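You operate a simulated robot arm through the tools that you are given. There is no shell and no other tool. Be economical: measure what you need, move in short steps, check, and stop when the job is done.

Carry out the task below with a simulated robot arm. There is one attempt and no reset: what you move stays moved.

TASK
Stand the green module beside the orange label clip. It goes on the side that lies toward x -0.7, y -0.7 (a direction in the base frame), with about 3 cm between them.
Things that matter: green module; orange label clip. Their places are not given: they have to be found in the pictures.

It is judged by the outcome, as a careful person would: the job done as asked, and still so three seconds after it is handed in. It fails if anything else is knocked over, pushed out of place, dropped, spilled or broken.

THE ROBOT
A 7-joint arm with a two-finger parallel gripper, fixed in place. Base frame: the origin is at the foot of the arm, x ahead of it, y to its left, z up; the work surface is at about z = 0. Lengths are in mm, angles in degrees, forces in N, time in s.
With the tool pointing down near the work surface it reaches from about 240 to 620 mm from the base axis. Its first joint turns from -66.0 to 66.0 degrees. Payload 2.6 kg.
Tool frame: the origin (TCP) lies between the finger pads and is the grasp point; the fingertips stand 30 mm ahead of it; z points along the fingers, y is the line along which they close. The gripper opens to 94 mm. The fingers are 28 mm wide and 10 mm thick; the gripper's body (50 by 96 mm) begins 55 mm behind the TCP.
Orientation is told as [roll, pitch, yaw] about the base's x, y, z axes, in that order, counted from this pose: with the fingers straight down and closing along the base's y, the tool's x points along the base's -x, its y along +y and its z along -z.

THE INTERFACE
- The arm moves only by the tool send_rows. Its argument "series" is a list of rows, each a list of 3 entries, a list of its own where there are three numbers: the shift along the tool's x, y, z in mm, then the turn, a rotation vector about the tool's x, y, z in degrees, then the opening, from 0 (shut) to 1 (fully open). In form: [[[tx, ty, tz], [wx, wy, wz], gripper], ...]. A call has 1 to 12 rows; each row is the pose to reach, as a shift and turn from the pose commanded when the call began, along the tool's axes at that moment. A row lasts 0.2 s, in which the tool goes at most 50 mm and 8.6 degrees; a call with a longer step from one row to the next is refused whole, and so is a gripper value outside its range. A pose out of reach is approached as far as the arm can. The call stops where the force on the tool passes 40 N (or 10 N more than at its start, if that is more) or the arm is blocked; 0.2 s more then pass. The fingers move at their own pace (about 72 mm/s each) and stop on an object; they squeeze with about 26 N. The grip force told is the motor's: it shows also when the fingers shut on nothing. Time passes only in rows, and 0.2 s behind the last, so rows that repeat a pose let the fingers close. It gives the time, the measured TCP pose, the force on the tool (base axes), the opening and the grip force at its end, in the units of the frame above (readings bear some noise).
- Cameras (640 x 400 px; columns grow to the right, rows downward): "scene" is fixed at [43.5, 443.6, 554.5]; the picture's right is [-0.66, -0.75, 0.00], its down [-0.50, 0.44, -0.75] and it looks along [0.56, -0.49, -0.67] (base axes); focal length 335 px, centre (320, 200). "wrist" rides on the gripper at [-37, 0, -58] in the tool frame; the picture's right is [0.00, -1.00, 0.00], its down [0.97, 0.00, -0.24] and it looks along [0.24, 0.00, 0.97] (tool axes); focal length 218 px, centre (320, 200).
- grab_frame(camera): a new picture of that camera. No time passes.
- measure_at(camera, pixels): for up to 12 pixels [column, row] of the newest picture of that camera ("zoom" is the newest enlarged one), the place [x, y, z] in the base frame of the surface seen there, good to about 3 mm. No time passes.
- inspect(camera, box): a new picture of the part [left, top, right, bottom] of that camera's present view, enlarged. No time passes.
- close_job(): hands the job in; it is judged then, once.

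Work in short steps. Measure before you move; look again where a grasp or a placing could have gone wrong, and mend it. You have 60 turns and 20 pictures in all, the two below and enlarged ones among them. Open the gripper and draw the arm clear of the work before you hand the job in, unless the task says otherwise; then end with one line.

The tools are called as name(argument=value, ...) on one line, values as JSON. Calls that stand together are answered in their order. send_rows: Moves the arm, as the interface text tells. Its arguments: {"type":"object","properties":{"series":{"type":"array","items":{"type":"array"}}},"required":["series"]} The other tools are called the same way: grab_frame (camera) takes a picture; measure_at (camera, pixels) gives the place of the surface under pixels of a picture; inspect (camera, box) takes an enlarged picture of a part of a camera's view; close_job () hands the job in.

At the start:

```text
time: 0.0
eef_pos: [432.7, 158.5, 236.3]
ee_rot: [-0.1, 0.0, 0.1]
contact_force: [-0.2, 0.1, 0.0]
gripper_width: 94.2
grip_force: 0.2
```

scene: 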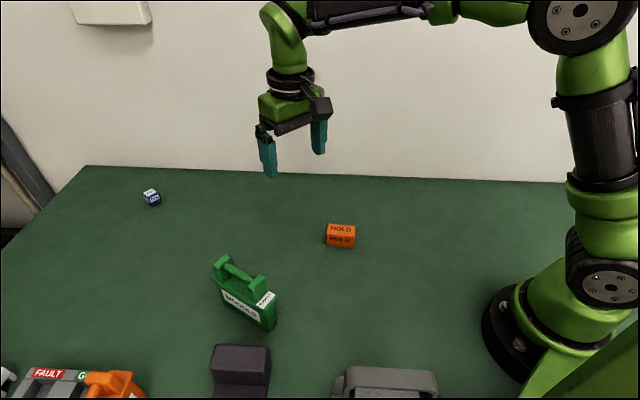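
wrist: 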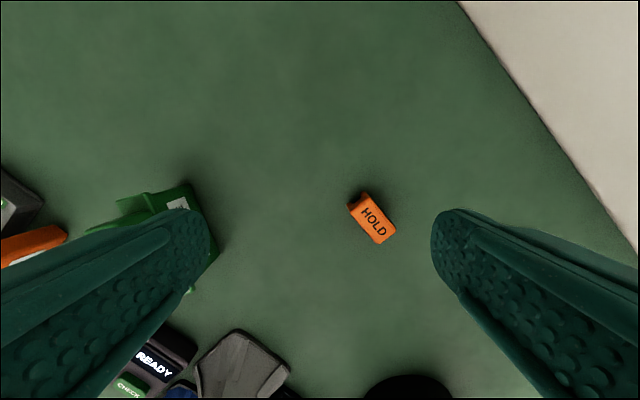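

The green module sits around scene (243,292) and the orange clip around (340,235). I'll enlarge that area and measure.

inspect(camera="scene", box=[180, 200, 380, 350])

measure_at(camera="scene", pixels=[[328, 225], [355, 226], [354, 236], [326, 234], [353, 247], [326, 244], [340, 229]])

```text
2.67 times, centred on (280, 275) of scene
```

zoom: 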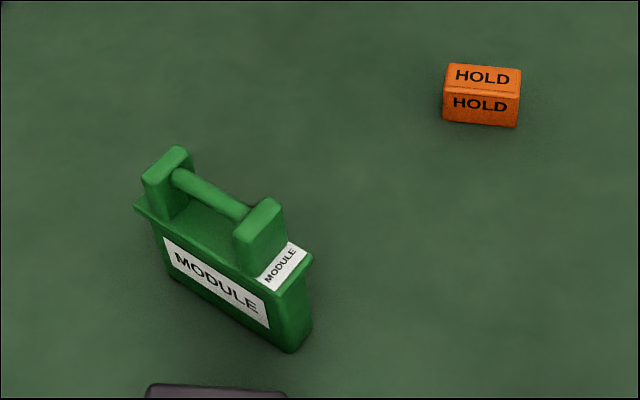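

```text
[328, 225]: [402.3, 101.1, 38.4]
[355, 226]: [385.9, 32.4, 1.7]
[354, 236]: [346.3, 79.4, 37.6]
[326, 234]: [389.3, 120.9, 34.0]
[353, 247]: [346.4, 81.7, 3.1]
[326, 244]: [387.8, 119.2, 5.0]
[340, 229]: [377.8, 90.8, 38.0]
```

The clip's front face runs about along (-0.73,-0.68), so the target side is its right end in the picture. Next I measure the module's handle, top and body.

measure_at(camera="zoom", pixels=[[180, 150], [157, 172], [266, 205], [245, 228], [209, 196], [280, 208], [138, 207], [309, 258], [280, 292], [288, 345], [165, 270], [309, 325]])

measure_at(camera="zoom", pixels=[[450, 67], [518, 72], [516, 92], [447, 88], [480, 105], [514, 122], [448, 118], [550, 150], [600, 180], [220, 222], [200, 195], [225, 204]])

inspect(camera="wrist", box=[80, 150, 400, 350])

```text
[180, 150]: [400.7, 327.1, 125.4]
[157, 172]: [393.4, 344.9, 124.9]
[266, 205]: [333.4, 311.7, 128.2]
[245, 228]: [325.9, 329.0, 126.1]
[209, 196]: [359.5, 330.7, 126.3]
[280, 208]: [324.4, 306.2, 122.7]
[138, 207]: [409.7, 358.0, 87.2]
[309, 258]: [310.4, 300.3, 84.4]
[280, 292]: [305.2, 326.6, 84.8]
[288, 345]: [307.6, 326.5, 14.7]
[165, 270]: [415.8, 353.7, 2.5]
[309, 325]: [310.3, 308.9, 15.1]
```

```text
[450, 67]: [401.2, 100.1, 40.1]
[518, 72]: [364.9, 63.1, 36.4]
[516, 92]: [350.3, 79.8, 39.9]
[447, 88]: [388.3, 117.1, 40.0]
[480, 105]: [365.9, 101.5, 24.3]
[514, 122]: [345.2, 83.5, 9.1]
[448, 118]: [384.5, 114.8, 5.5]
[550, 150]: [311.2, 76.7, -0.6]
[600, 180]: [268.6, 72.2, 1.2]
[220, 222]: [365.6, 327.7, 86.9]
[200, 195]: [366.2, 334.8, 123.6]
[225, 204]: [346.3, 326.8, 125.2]
```

```text
2.00 times, centred on (240, 250) of wrist
```

zoom: 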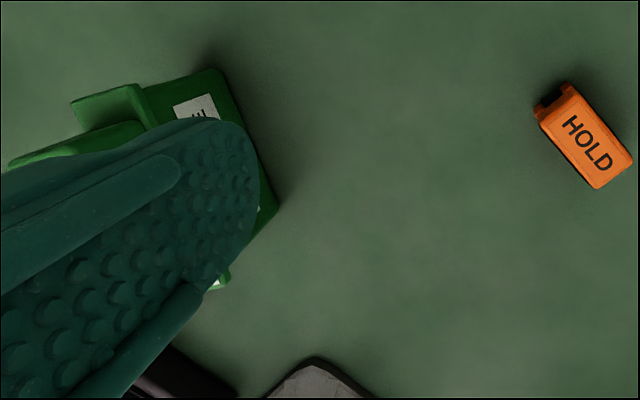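

Module: centre about (361,329), long axis at about 15° yaw, body top at z≈86, handle bar top at z≈126. Clip: its end is at about (357,71). I'll check nearby obstacles, then the approach to the handle.

grab_frame(camera="scene")

measure_at(camera="scene", pixels=[[216, 348], [264, 348], [240, 370], [345, 370], [430, 375], [265, 385], [110, 375], [150, 195]])

```text
15 pictures are left
```

scene: 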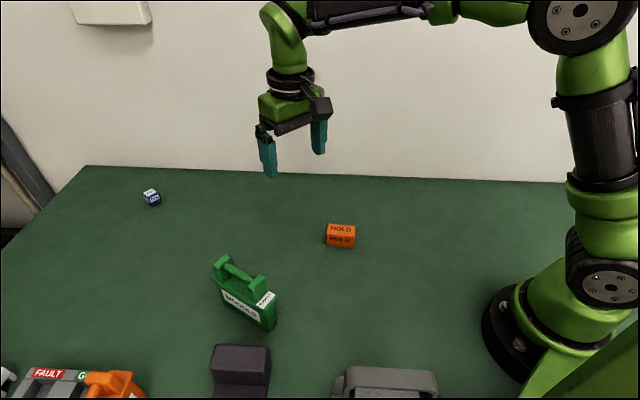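

```text
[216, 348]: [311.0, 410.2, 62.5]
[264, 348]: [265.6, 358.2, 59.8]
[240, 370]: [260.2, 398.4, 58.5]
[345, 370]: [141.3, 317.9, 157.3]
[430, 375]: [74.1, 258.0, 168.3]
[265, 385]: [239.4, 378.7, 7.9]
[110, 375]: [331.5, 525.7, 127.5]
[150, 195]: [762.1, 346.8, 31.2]
```

Obstacles near the module stay below z≈62. I move above the handle at TCP (361,330,200), yaw +15.5°.

send_rows(series=[[[14.3, 34.3, 7], [0, 0, -3.1], 1], [[28.7, 68.6, 14], [0, 0, -6.2], 1], [[43, 102.9, 21], [0, 0, -9.3], 1], [[57.4, 137.2, 28], [0, 0, -12.4], 1], [[71.7, 171.5, 36], [0, 0, -15.5], 1], [[71.7, 171.5, 36], [0, 0, -15.5], 1]])

grab_frame(camera="wrist")

```text
time: 1.4
eef_pos: [360.9, 328.3, 201.9]
ee_rot: [-0.1, 0.0, 15.5]
contact_force: [0.1, -0.2, -0.4]
gripper_width: 94.0
grip_force: 0.1
```

```text
14 pictures are left
```

wrist: 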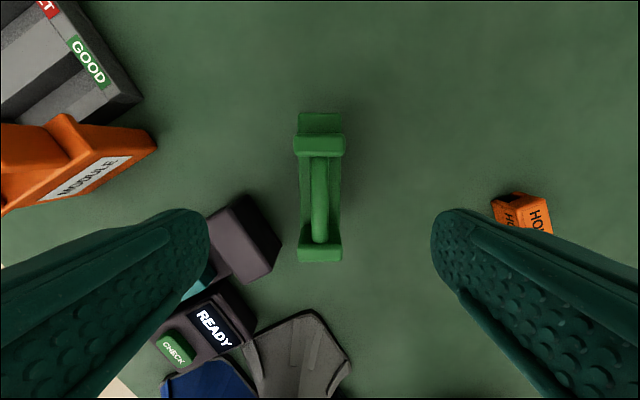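

The bar lies at columns ~318–321, rows 155–243, well aligned. I measure its ends for centring.

measure_at(camera="wrist", pixels=[[318, 162], [320, 200], [321, 236], [319, 140], [320, 254], [297, 140], [343, 140], [299, 254], [341, 254], [303, 200], [337, 200], [320, 116]])

inspect(camera="wrist", box=[240, 100, 400, 280])

```text
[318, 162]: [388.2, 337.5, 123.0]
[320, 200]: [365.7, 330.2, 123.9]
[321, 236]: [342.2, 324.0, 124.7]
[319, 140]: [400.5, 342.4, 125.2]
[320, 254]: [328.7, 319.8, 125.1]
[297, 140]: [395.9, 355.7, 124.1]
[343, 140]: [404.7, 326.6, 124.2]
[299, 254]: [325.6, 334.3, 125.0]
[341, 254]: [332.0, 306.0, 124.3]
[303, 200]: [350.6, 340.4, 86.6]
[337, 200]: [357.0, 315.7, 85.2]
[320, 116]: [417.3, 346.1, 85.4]
```

```text
2.22 times, centred on (320, 190) of wrist
```

zoom: 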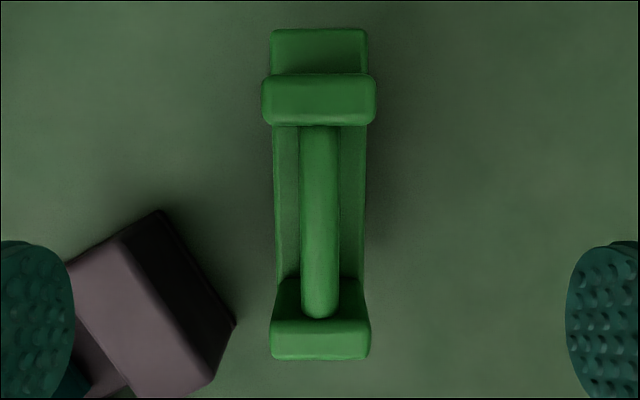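

Bar centre is about (364.5,330.5), axis about 16.4°. I descend so the pads sit at the bar (z≈120).

send_rows(series=[[[-3.9, 1, 20], [0, 0, -0.9], 1], [[-3.9, 1, 40], [0, 0, -0.9], 1], [[-3.9, 1, 60], [0, 0, -0.9], 1], [[-3.9, 1, 80], [0, 0, -0.9], 1], [[-3.9, 1, 80], [0, 0, -0.9], 1]])

```text
time: 2.6
eef_pos: [361.8, 331.5, 120.3]
ee_rot: [0.1, -0.1, 16.4]
contact_force: [1.2, 0.4, 0.7]
gripper_width: 94.0
grip_force: 0.1
```

Position is good and unobstructed; close on the bar.

send_rows(series=[[[0, 0, 0], [0, 0, 0], 0], [[0, 0, 0], [0, 0, 0], 0], [[0, 0, 0], [0, 0, 0], 0], [[0, 0, 0], [0, 0, 0], 0], [[0, 0, 0], [0, 0, 0], 0]])

```text
time: 3.8
eef_pos: [362.5, 330.7, 120.4]
ee_rot: [0.0, 0.1, 16.5]
contact_force: [0.4, 0.5, -0.2]
gripper_width: 15.9
grip_force: 26.6
```

Gripped at 15.9 mm. I lift 60 mm and check.

send_rows(series=[[[0, 0, -8], [0, 0, 0], 0], [[0, 0, -20], [0, 0, 0], 0], [[0, 0, -40], [0, 0, 0], 0], [[0, 0, -60], [0, 0, 0], 0], [[0, 0, -60], [0, 0, 0], 0]])

grab_frame(camera="scene")

```text
time: 5.0
eef_pos: [363.8, 330.6, 180.9]
ee_rot: [0.0, 0.0, 16.3]
contact_force: [0.1, -0.6, -3.1]
gripper_width: 15.9
grip_force: 26.4
```

```text
12 pictures are left
```

scene: 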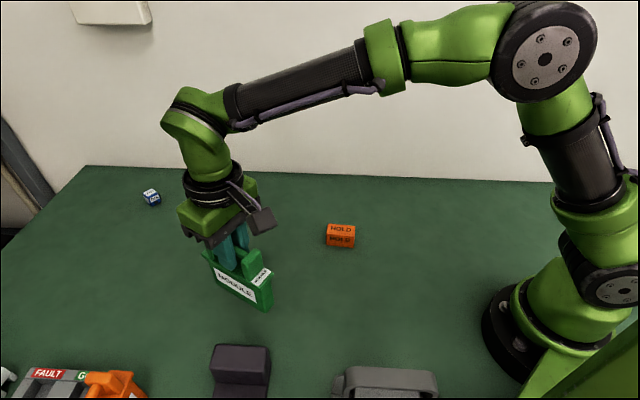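

The module hangs level and the clip is undisturbed. I carry it at z≈200 to above (326,40), turning to yaw −45° so its broad face faces the clip's end.

send_rows(series=[[[9.9, -22.3, -10], [0, 0, 5.1], 0], [[19.7, -44.7, -20], [0, 0, 10.2], 0], [[29.6, -67, -20], [0, 0, 15.3], 0], [[39.5, -89.3, -20], [0, 0, 20.5], 0], [[49.3, -111.7, -20], [0, 0, 25.6], 0], [[59.2, -134, -20], [0, 0, 30.7], 0], [[69, -156.3, -20], [0, 0, 35.8], 0], [[78.9, -178.7, -20], [0, 0, 40.9], 0], [[88.8, -201, -20], [0, 0, 46], 0], [[98.7, -223.3, -20], [0, 0, 51.2], 0], [[108.5, -245.7, -20], [0, 0, 56.3], 0], [[118.4, -268, -20], [0, 0, 61.4], 0]])

grab_frame(camera="scene")

grab_frame(camera="wrist")

```text
time: 7.6
eef_pos: [326.1, 39.6, 201.1]
ee_rot: [0.1, 0.0, -45.1]
contact_force: [0.7, -0.7, -3.5]
gripper_width: 16.0
grip_force: 26.0
```

```text
11 pictures are left
```

scene: 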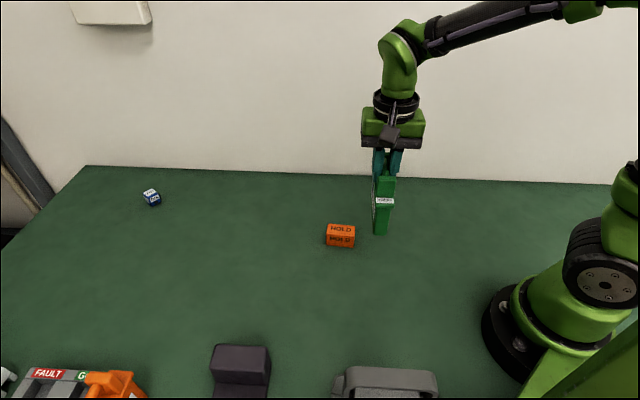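

```text
10 pictures are left
```

wrist: 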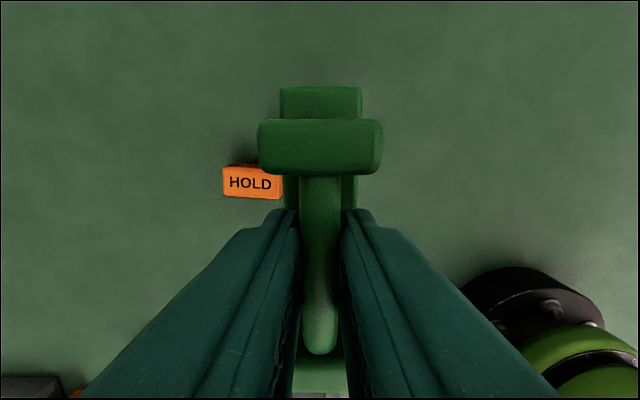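

Position is as planned. I measure the module's hanging edges and the clip again before lowering.

inspect(camera="scene", box=[300, 160, 420, 260])

measure_at(camera="wrist", pixels=[[224, 170], [225, 195], [280, 196], [283, 182], [250, 184], [284, 92], [357, 92], [320, 145]])

```text
4.00 times, centred on (360, 210) of scene
```

zoom: 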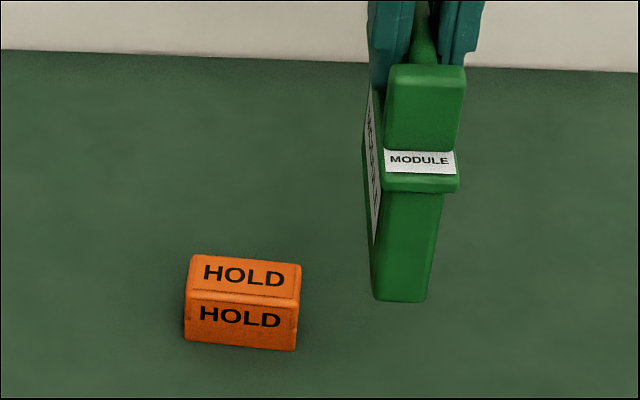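

```text
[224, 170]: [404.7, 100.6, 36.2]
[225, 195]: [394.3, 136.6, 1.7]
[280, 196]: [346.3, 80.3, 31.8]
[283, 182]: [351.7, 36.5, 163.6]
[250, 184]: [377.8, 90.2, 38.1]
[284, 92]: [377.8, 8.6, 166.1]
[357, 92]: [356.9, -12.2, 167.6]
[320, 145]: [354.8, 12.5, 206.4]
```

measure_at(camera="zoom", pixels=[[380, 290], [424, 294], [383, 200], [440, 205], [382, 178], [456, 182], [296, 300], [292, 345]])

```text
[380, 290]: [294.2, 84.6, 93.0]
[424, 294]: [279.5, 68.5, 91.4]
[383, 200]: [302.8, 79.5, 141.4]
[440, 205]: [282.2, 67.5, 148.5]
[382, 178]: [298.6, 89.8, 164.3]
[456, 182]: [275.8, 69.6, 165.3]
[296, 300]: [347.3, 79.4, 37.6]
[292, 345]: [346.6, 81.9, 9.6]
```

Gap along the given direction: clip end s≈302, module face s≈268–273, so about 30 mm. I lower straight to just above the table.

send_rows(series=[[[0, 0, 15], [0, 0, 0], 0], [[0, 0, 30], [0, 0, 0], 0], [[0, 0, 45], [0, 0, 0], 0], [[0, 0, 60], [0, 0, 0], 0], [[0, 0, 70], [0, 0, 0], 0], [[0, 0, 76], [0, 0, 0], 0], [[0, 0, 78], [0, 0, 0], 0], [[0, 0, 78], [0, 0, 0], 0]])

```text
time: 9.4
eef_pos: [326.3, 39.3, 121.4]
ee_rot: [0.0, 0.0, -44.9]
contact_force: [-0.3, 0.7, -2.6]
gripper_width: 15.9
grip_force: 25.8
```

Still carrying the weight (−2.6 N). I ease down 0.5 mm at a time.

send_rows(series=[[[0, 0, 0.5], [0, 0, 0], 0], [[0, 0, 1], [0, 0, 0], 0], [[0, 0, 1.3], [0, 0, 0], 0], [[0, 0, 1.3], [0, 0, 0], 0]])

```text
time: 10.4
eef_pos: [325.6, 40.3, 121.3]
ee_rot: [0.0, 0.0, -44.9]
contact_force: [0.4, -0.9, -3.2]
gripper_width: 15.8
grip_force: 25.9
```

send_rows(series=[[[0, 0, 0.5], [0, 0, 0], 0], [[0, 0, 1], [0, 0, 0], 0], [[0, 0, 1], [0, 0, 0], 0]])

inspect(camera="scene", box=[300, 160, 420, 260])

```text
time: 11.2
eef_pos: [326.4, 40.7, 120.8]
ee_rot: [0.0, 0.0, -45.0]
contact_force: [0.1, 0.2, -0.7]
gripper_width: 16.0
grip_force: 25.9
```

```text
4.00 times, centred on (360, 210) of scene
```

zoom: 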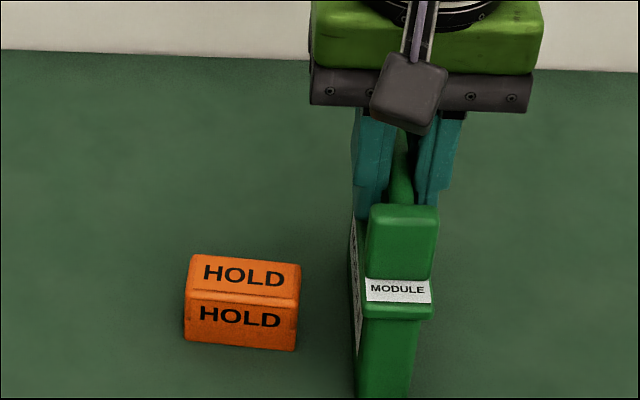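

The load is easing off (−0.7 N), so it's touching. One more half-millimetre step to confirm contact.

send_rows(series=[[[0, 0, 0.5], [0, 0, 0], 0], [[0, 0, 0.5], [0, 0, 0], 0]])

measure_at(camera="zoom", pixels=[[366, 308], [430, 312], [368, 340], [416, 340], [365, 390], [405, 390], [296, 300]])

```text
time: 11.8
eef_pos: [326.1, 41.7, 121.1]
ee_rot: [0.0, -0.1, -44.9]
contact_force: [-4.2, 1.4, 18.3]
gripper_width: 16.0
grip_force: 25.9
```

```text
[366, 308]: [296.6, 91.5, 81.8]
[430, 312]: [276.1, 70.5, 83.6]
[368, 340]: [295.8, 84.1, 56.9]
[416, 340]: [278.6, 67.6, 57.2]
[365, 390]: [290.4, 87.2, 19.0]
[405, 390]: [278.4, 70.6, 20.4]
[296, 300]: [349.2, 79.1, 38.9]
```

Firm table contact (18 N), and the module is upright. I ease up 0.5 mm and open gently.

send_rows(series=[[[0, 0, -0.5], [0, 0, 0], 0], [[0, 0, -0.5], [0, 0, 0], 0.2], [[0, 0, -0.5], [0, 0, 0], 0.3], [[0, 0, -0.5], [0, 0, 0], 0.45], [[0, 0, -0.5], [0, 0, 0], 0.6], [[0, 0, -0.5], [0, 0, 0], 0.6]])

grab_frame(camera="wrist")

```text
time: 13.2
eef_pos: [326.3, 39.7, 121.0]
ee_rot: [0.0, 0.1, -45.0]
contact_force: [-0.4, 0.1, 0.9]
gripper_width: 56.2
grip_force: 0.0
```

```text
7 pictures are left
```

wrist: 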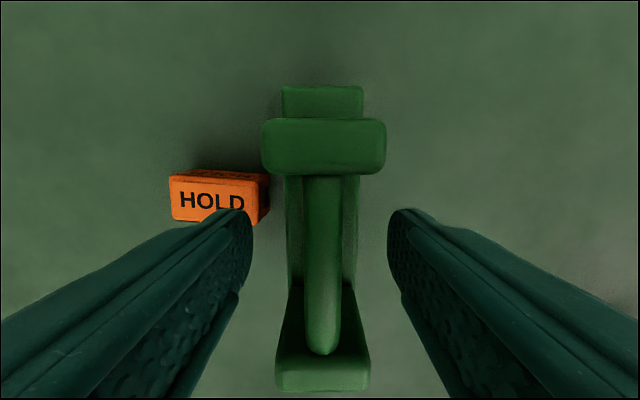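

Fingers are clear of the bar. I retract straight up 150 mm and look.

send_rows(series=[[[0, 0, -10], [0, 0, 0], 0.6], [[0, 0, -30], [0, 0, 0], 0.6], [[0, 0, -60], [0, 0, 0], 0.6], [[0, 0, -90], [0, 0, 0], 0.6], [[0, 0, -120], [0, 0, 0], 0.6], [[-40, 0, -140], [0, 0, 0], 0.6], [[-80, 0, -150], [0, 0, 0], 0.6], [[-120, 0, -150], [0, 0, 0], 0.6], [[-120, 0, -150], [0, 0, 0], 0.6]])

inspect(camera="scene", box=[280, 140, 460, 280])

grab_frame(camera="scene")

measure_at(camera="zoom", pixels=[[240, 286], [240, 320], [203, 275], [344, 320], [336, 370], [375, 372], [365, 278], [390, 295]])

```text
time: 15.2
eef_pos: [410.2, -45.2, 272.0]
ee_rot: [0.0, 0.1, -45.1]
contact_force: [-0.1, -0.3, -0.5]
gripper_width: 56.6
grip_force: 0.0
```

```text
2.86 times, centred on (370, 210) of scene
```

zoom: 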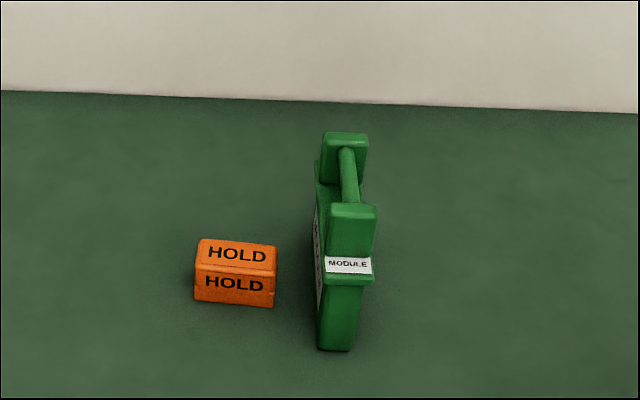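

```text
5 pictures are left
```

scene: 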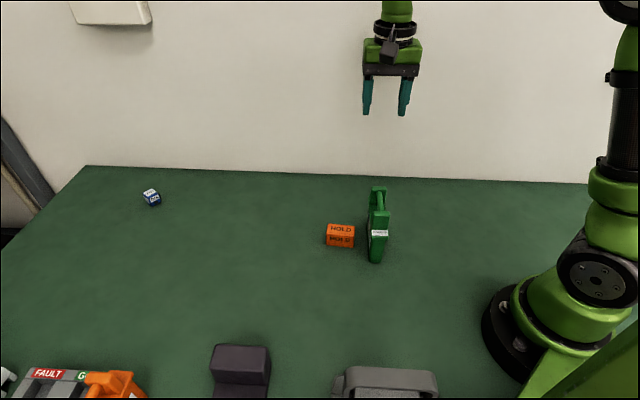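

```text
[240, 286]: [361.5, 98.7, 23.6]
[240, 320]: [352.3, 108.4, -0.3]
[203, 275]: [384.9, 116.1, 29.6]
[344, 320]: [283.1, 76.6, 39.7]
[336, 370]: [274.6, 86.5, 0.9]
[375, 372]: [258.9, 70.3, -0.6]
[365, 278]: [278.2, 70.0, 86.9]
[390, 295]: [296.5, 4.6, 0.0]
```

The module stands upright about 3 cm from the clip's end on the required side. Nothing else has moved and the arm is clear.

close_job()

```text
The job is handed in.
```

The green module now stands upright beside the orange label clip, on its (-0.7, -0.7) side. The gap is about 3 cm by my measurements, the gripper is open and the arm is clear.
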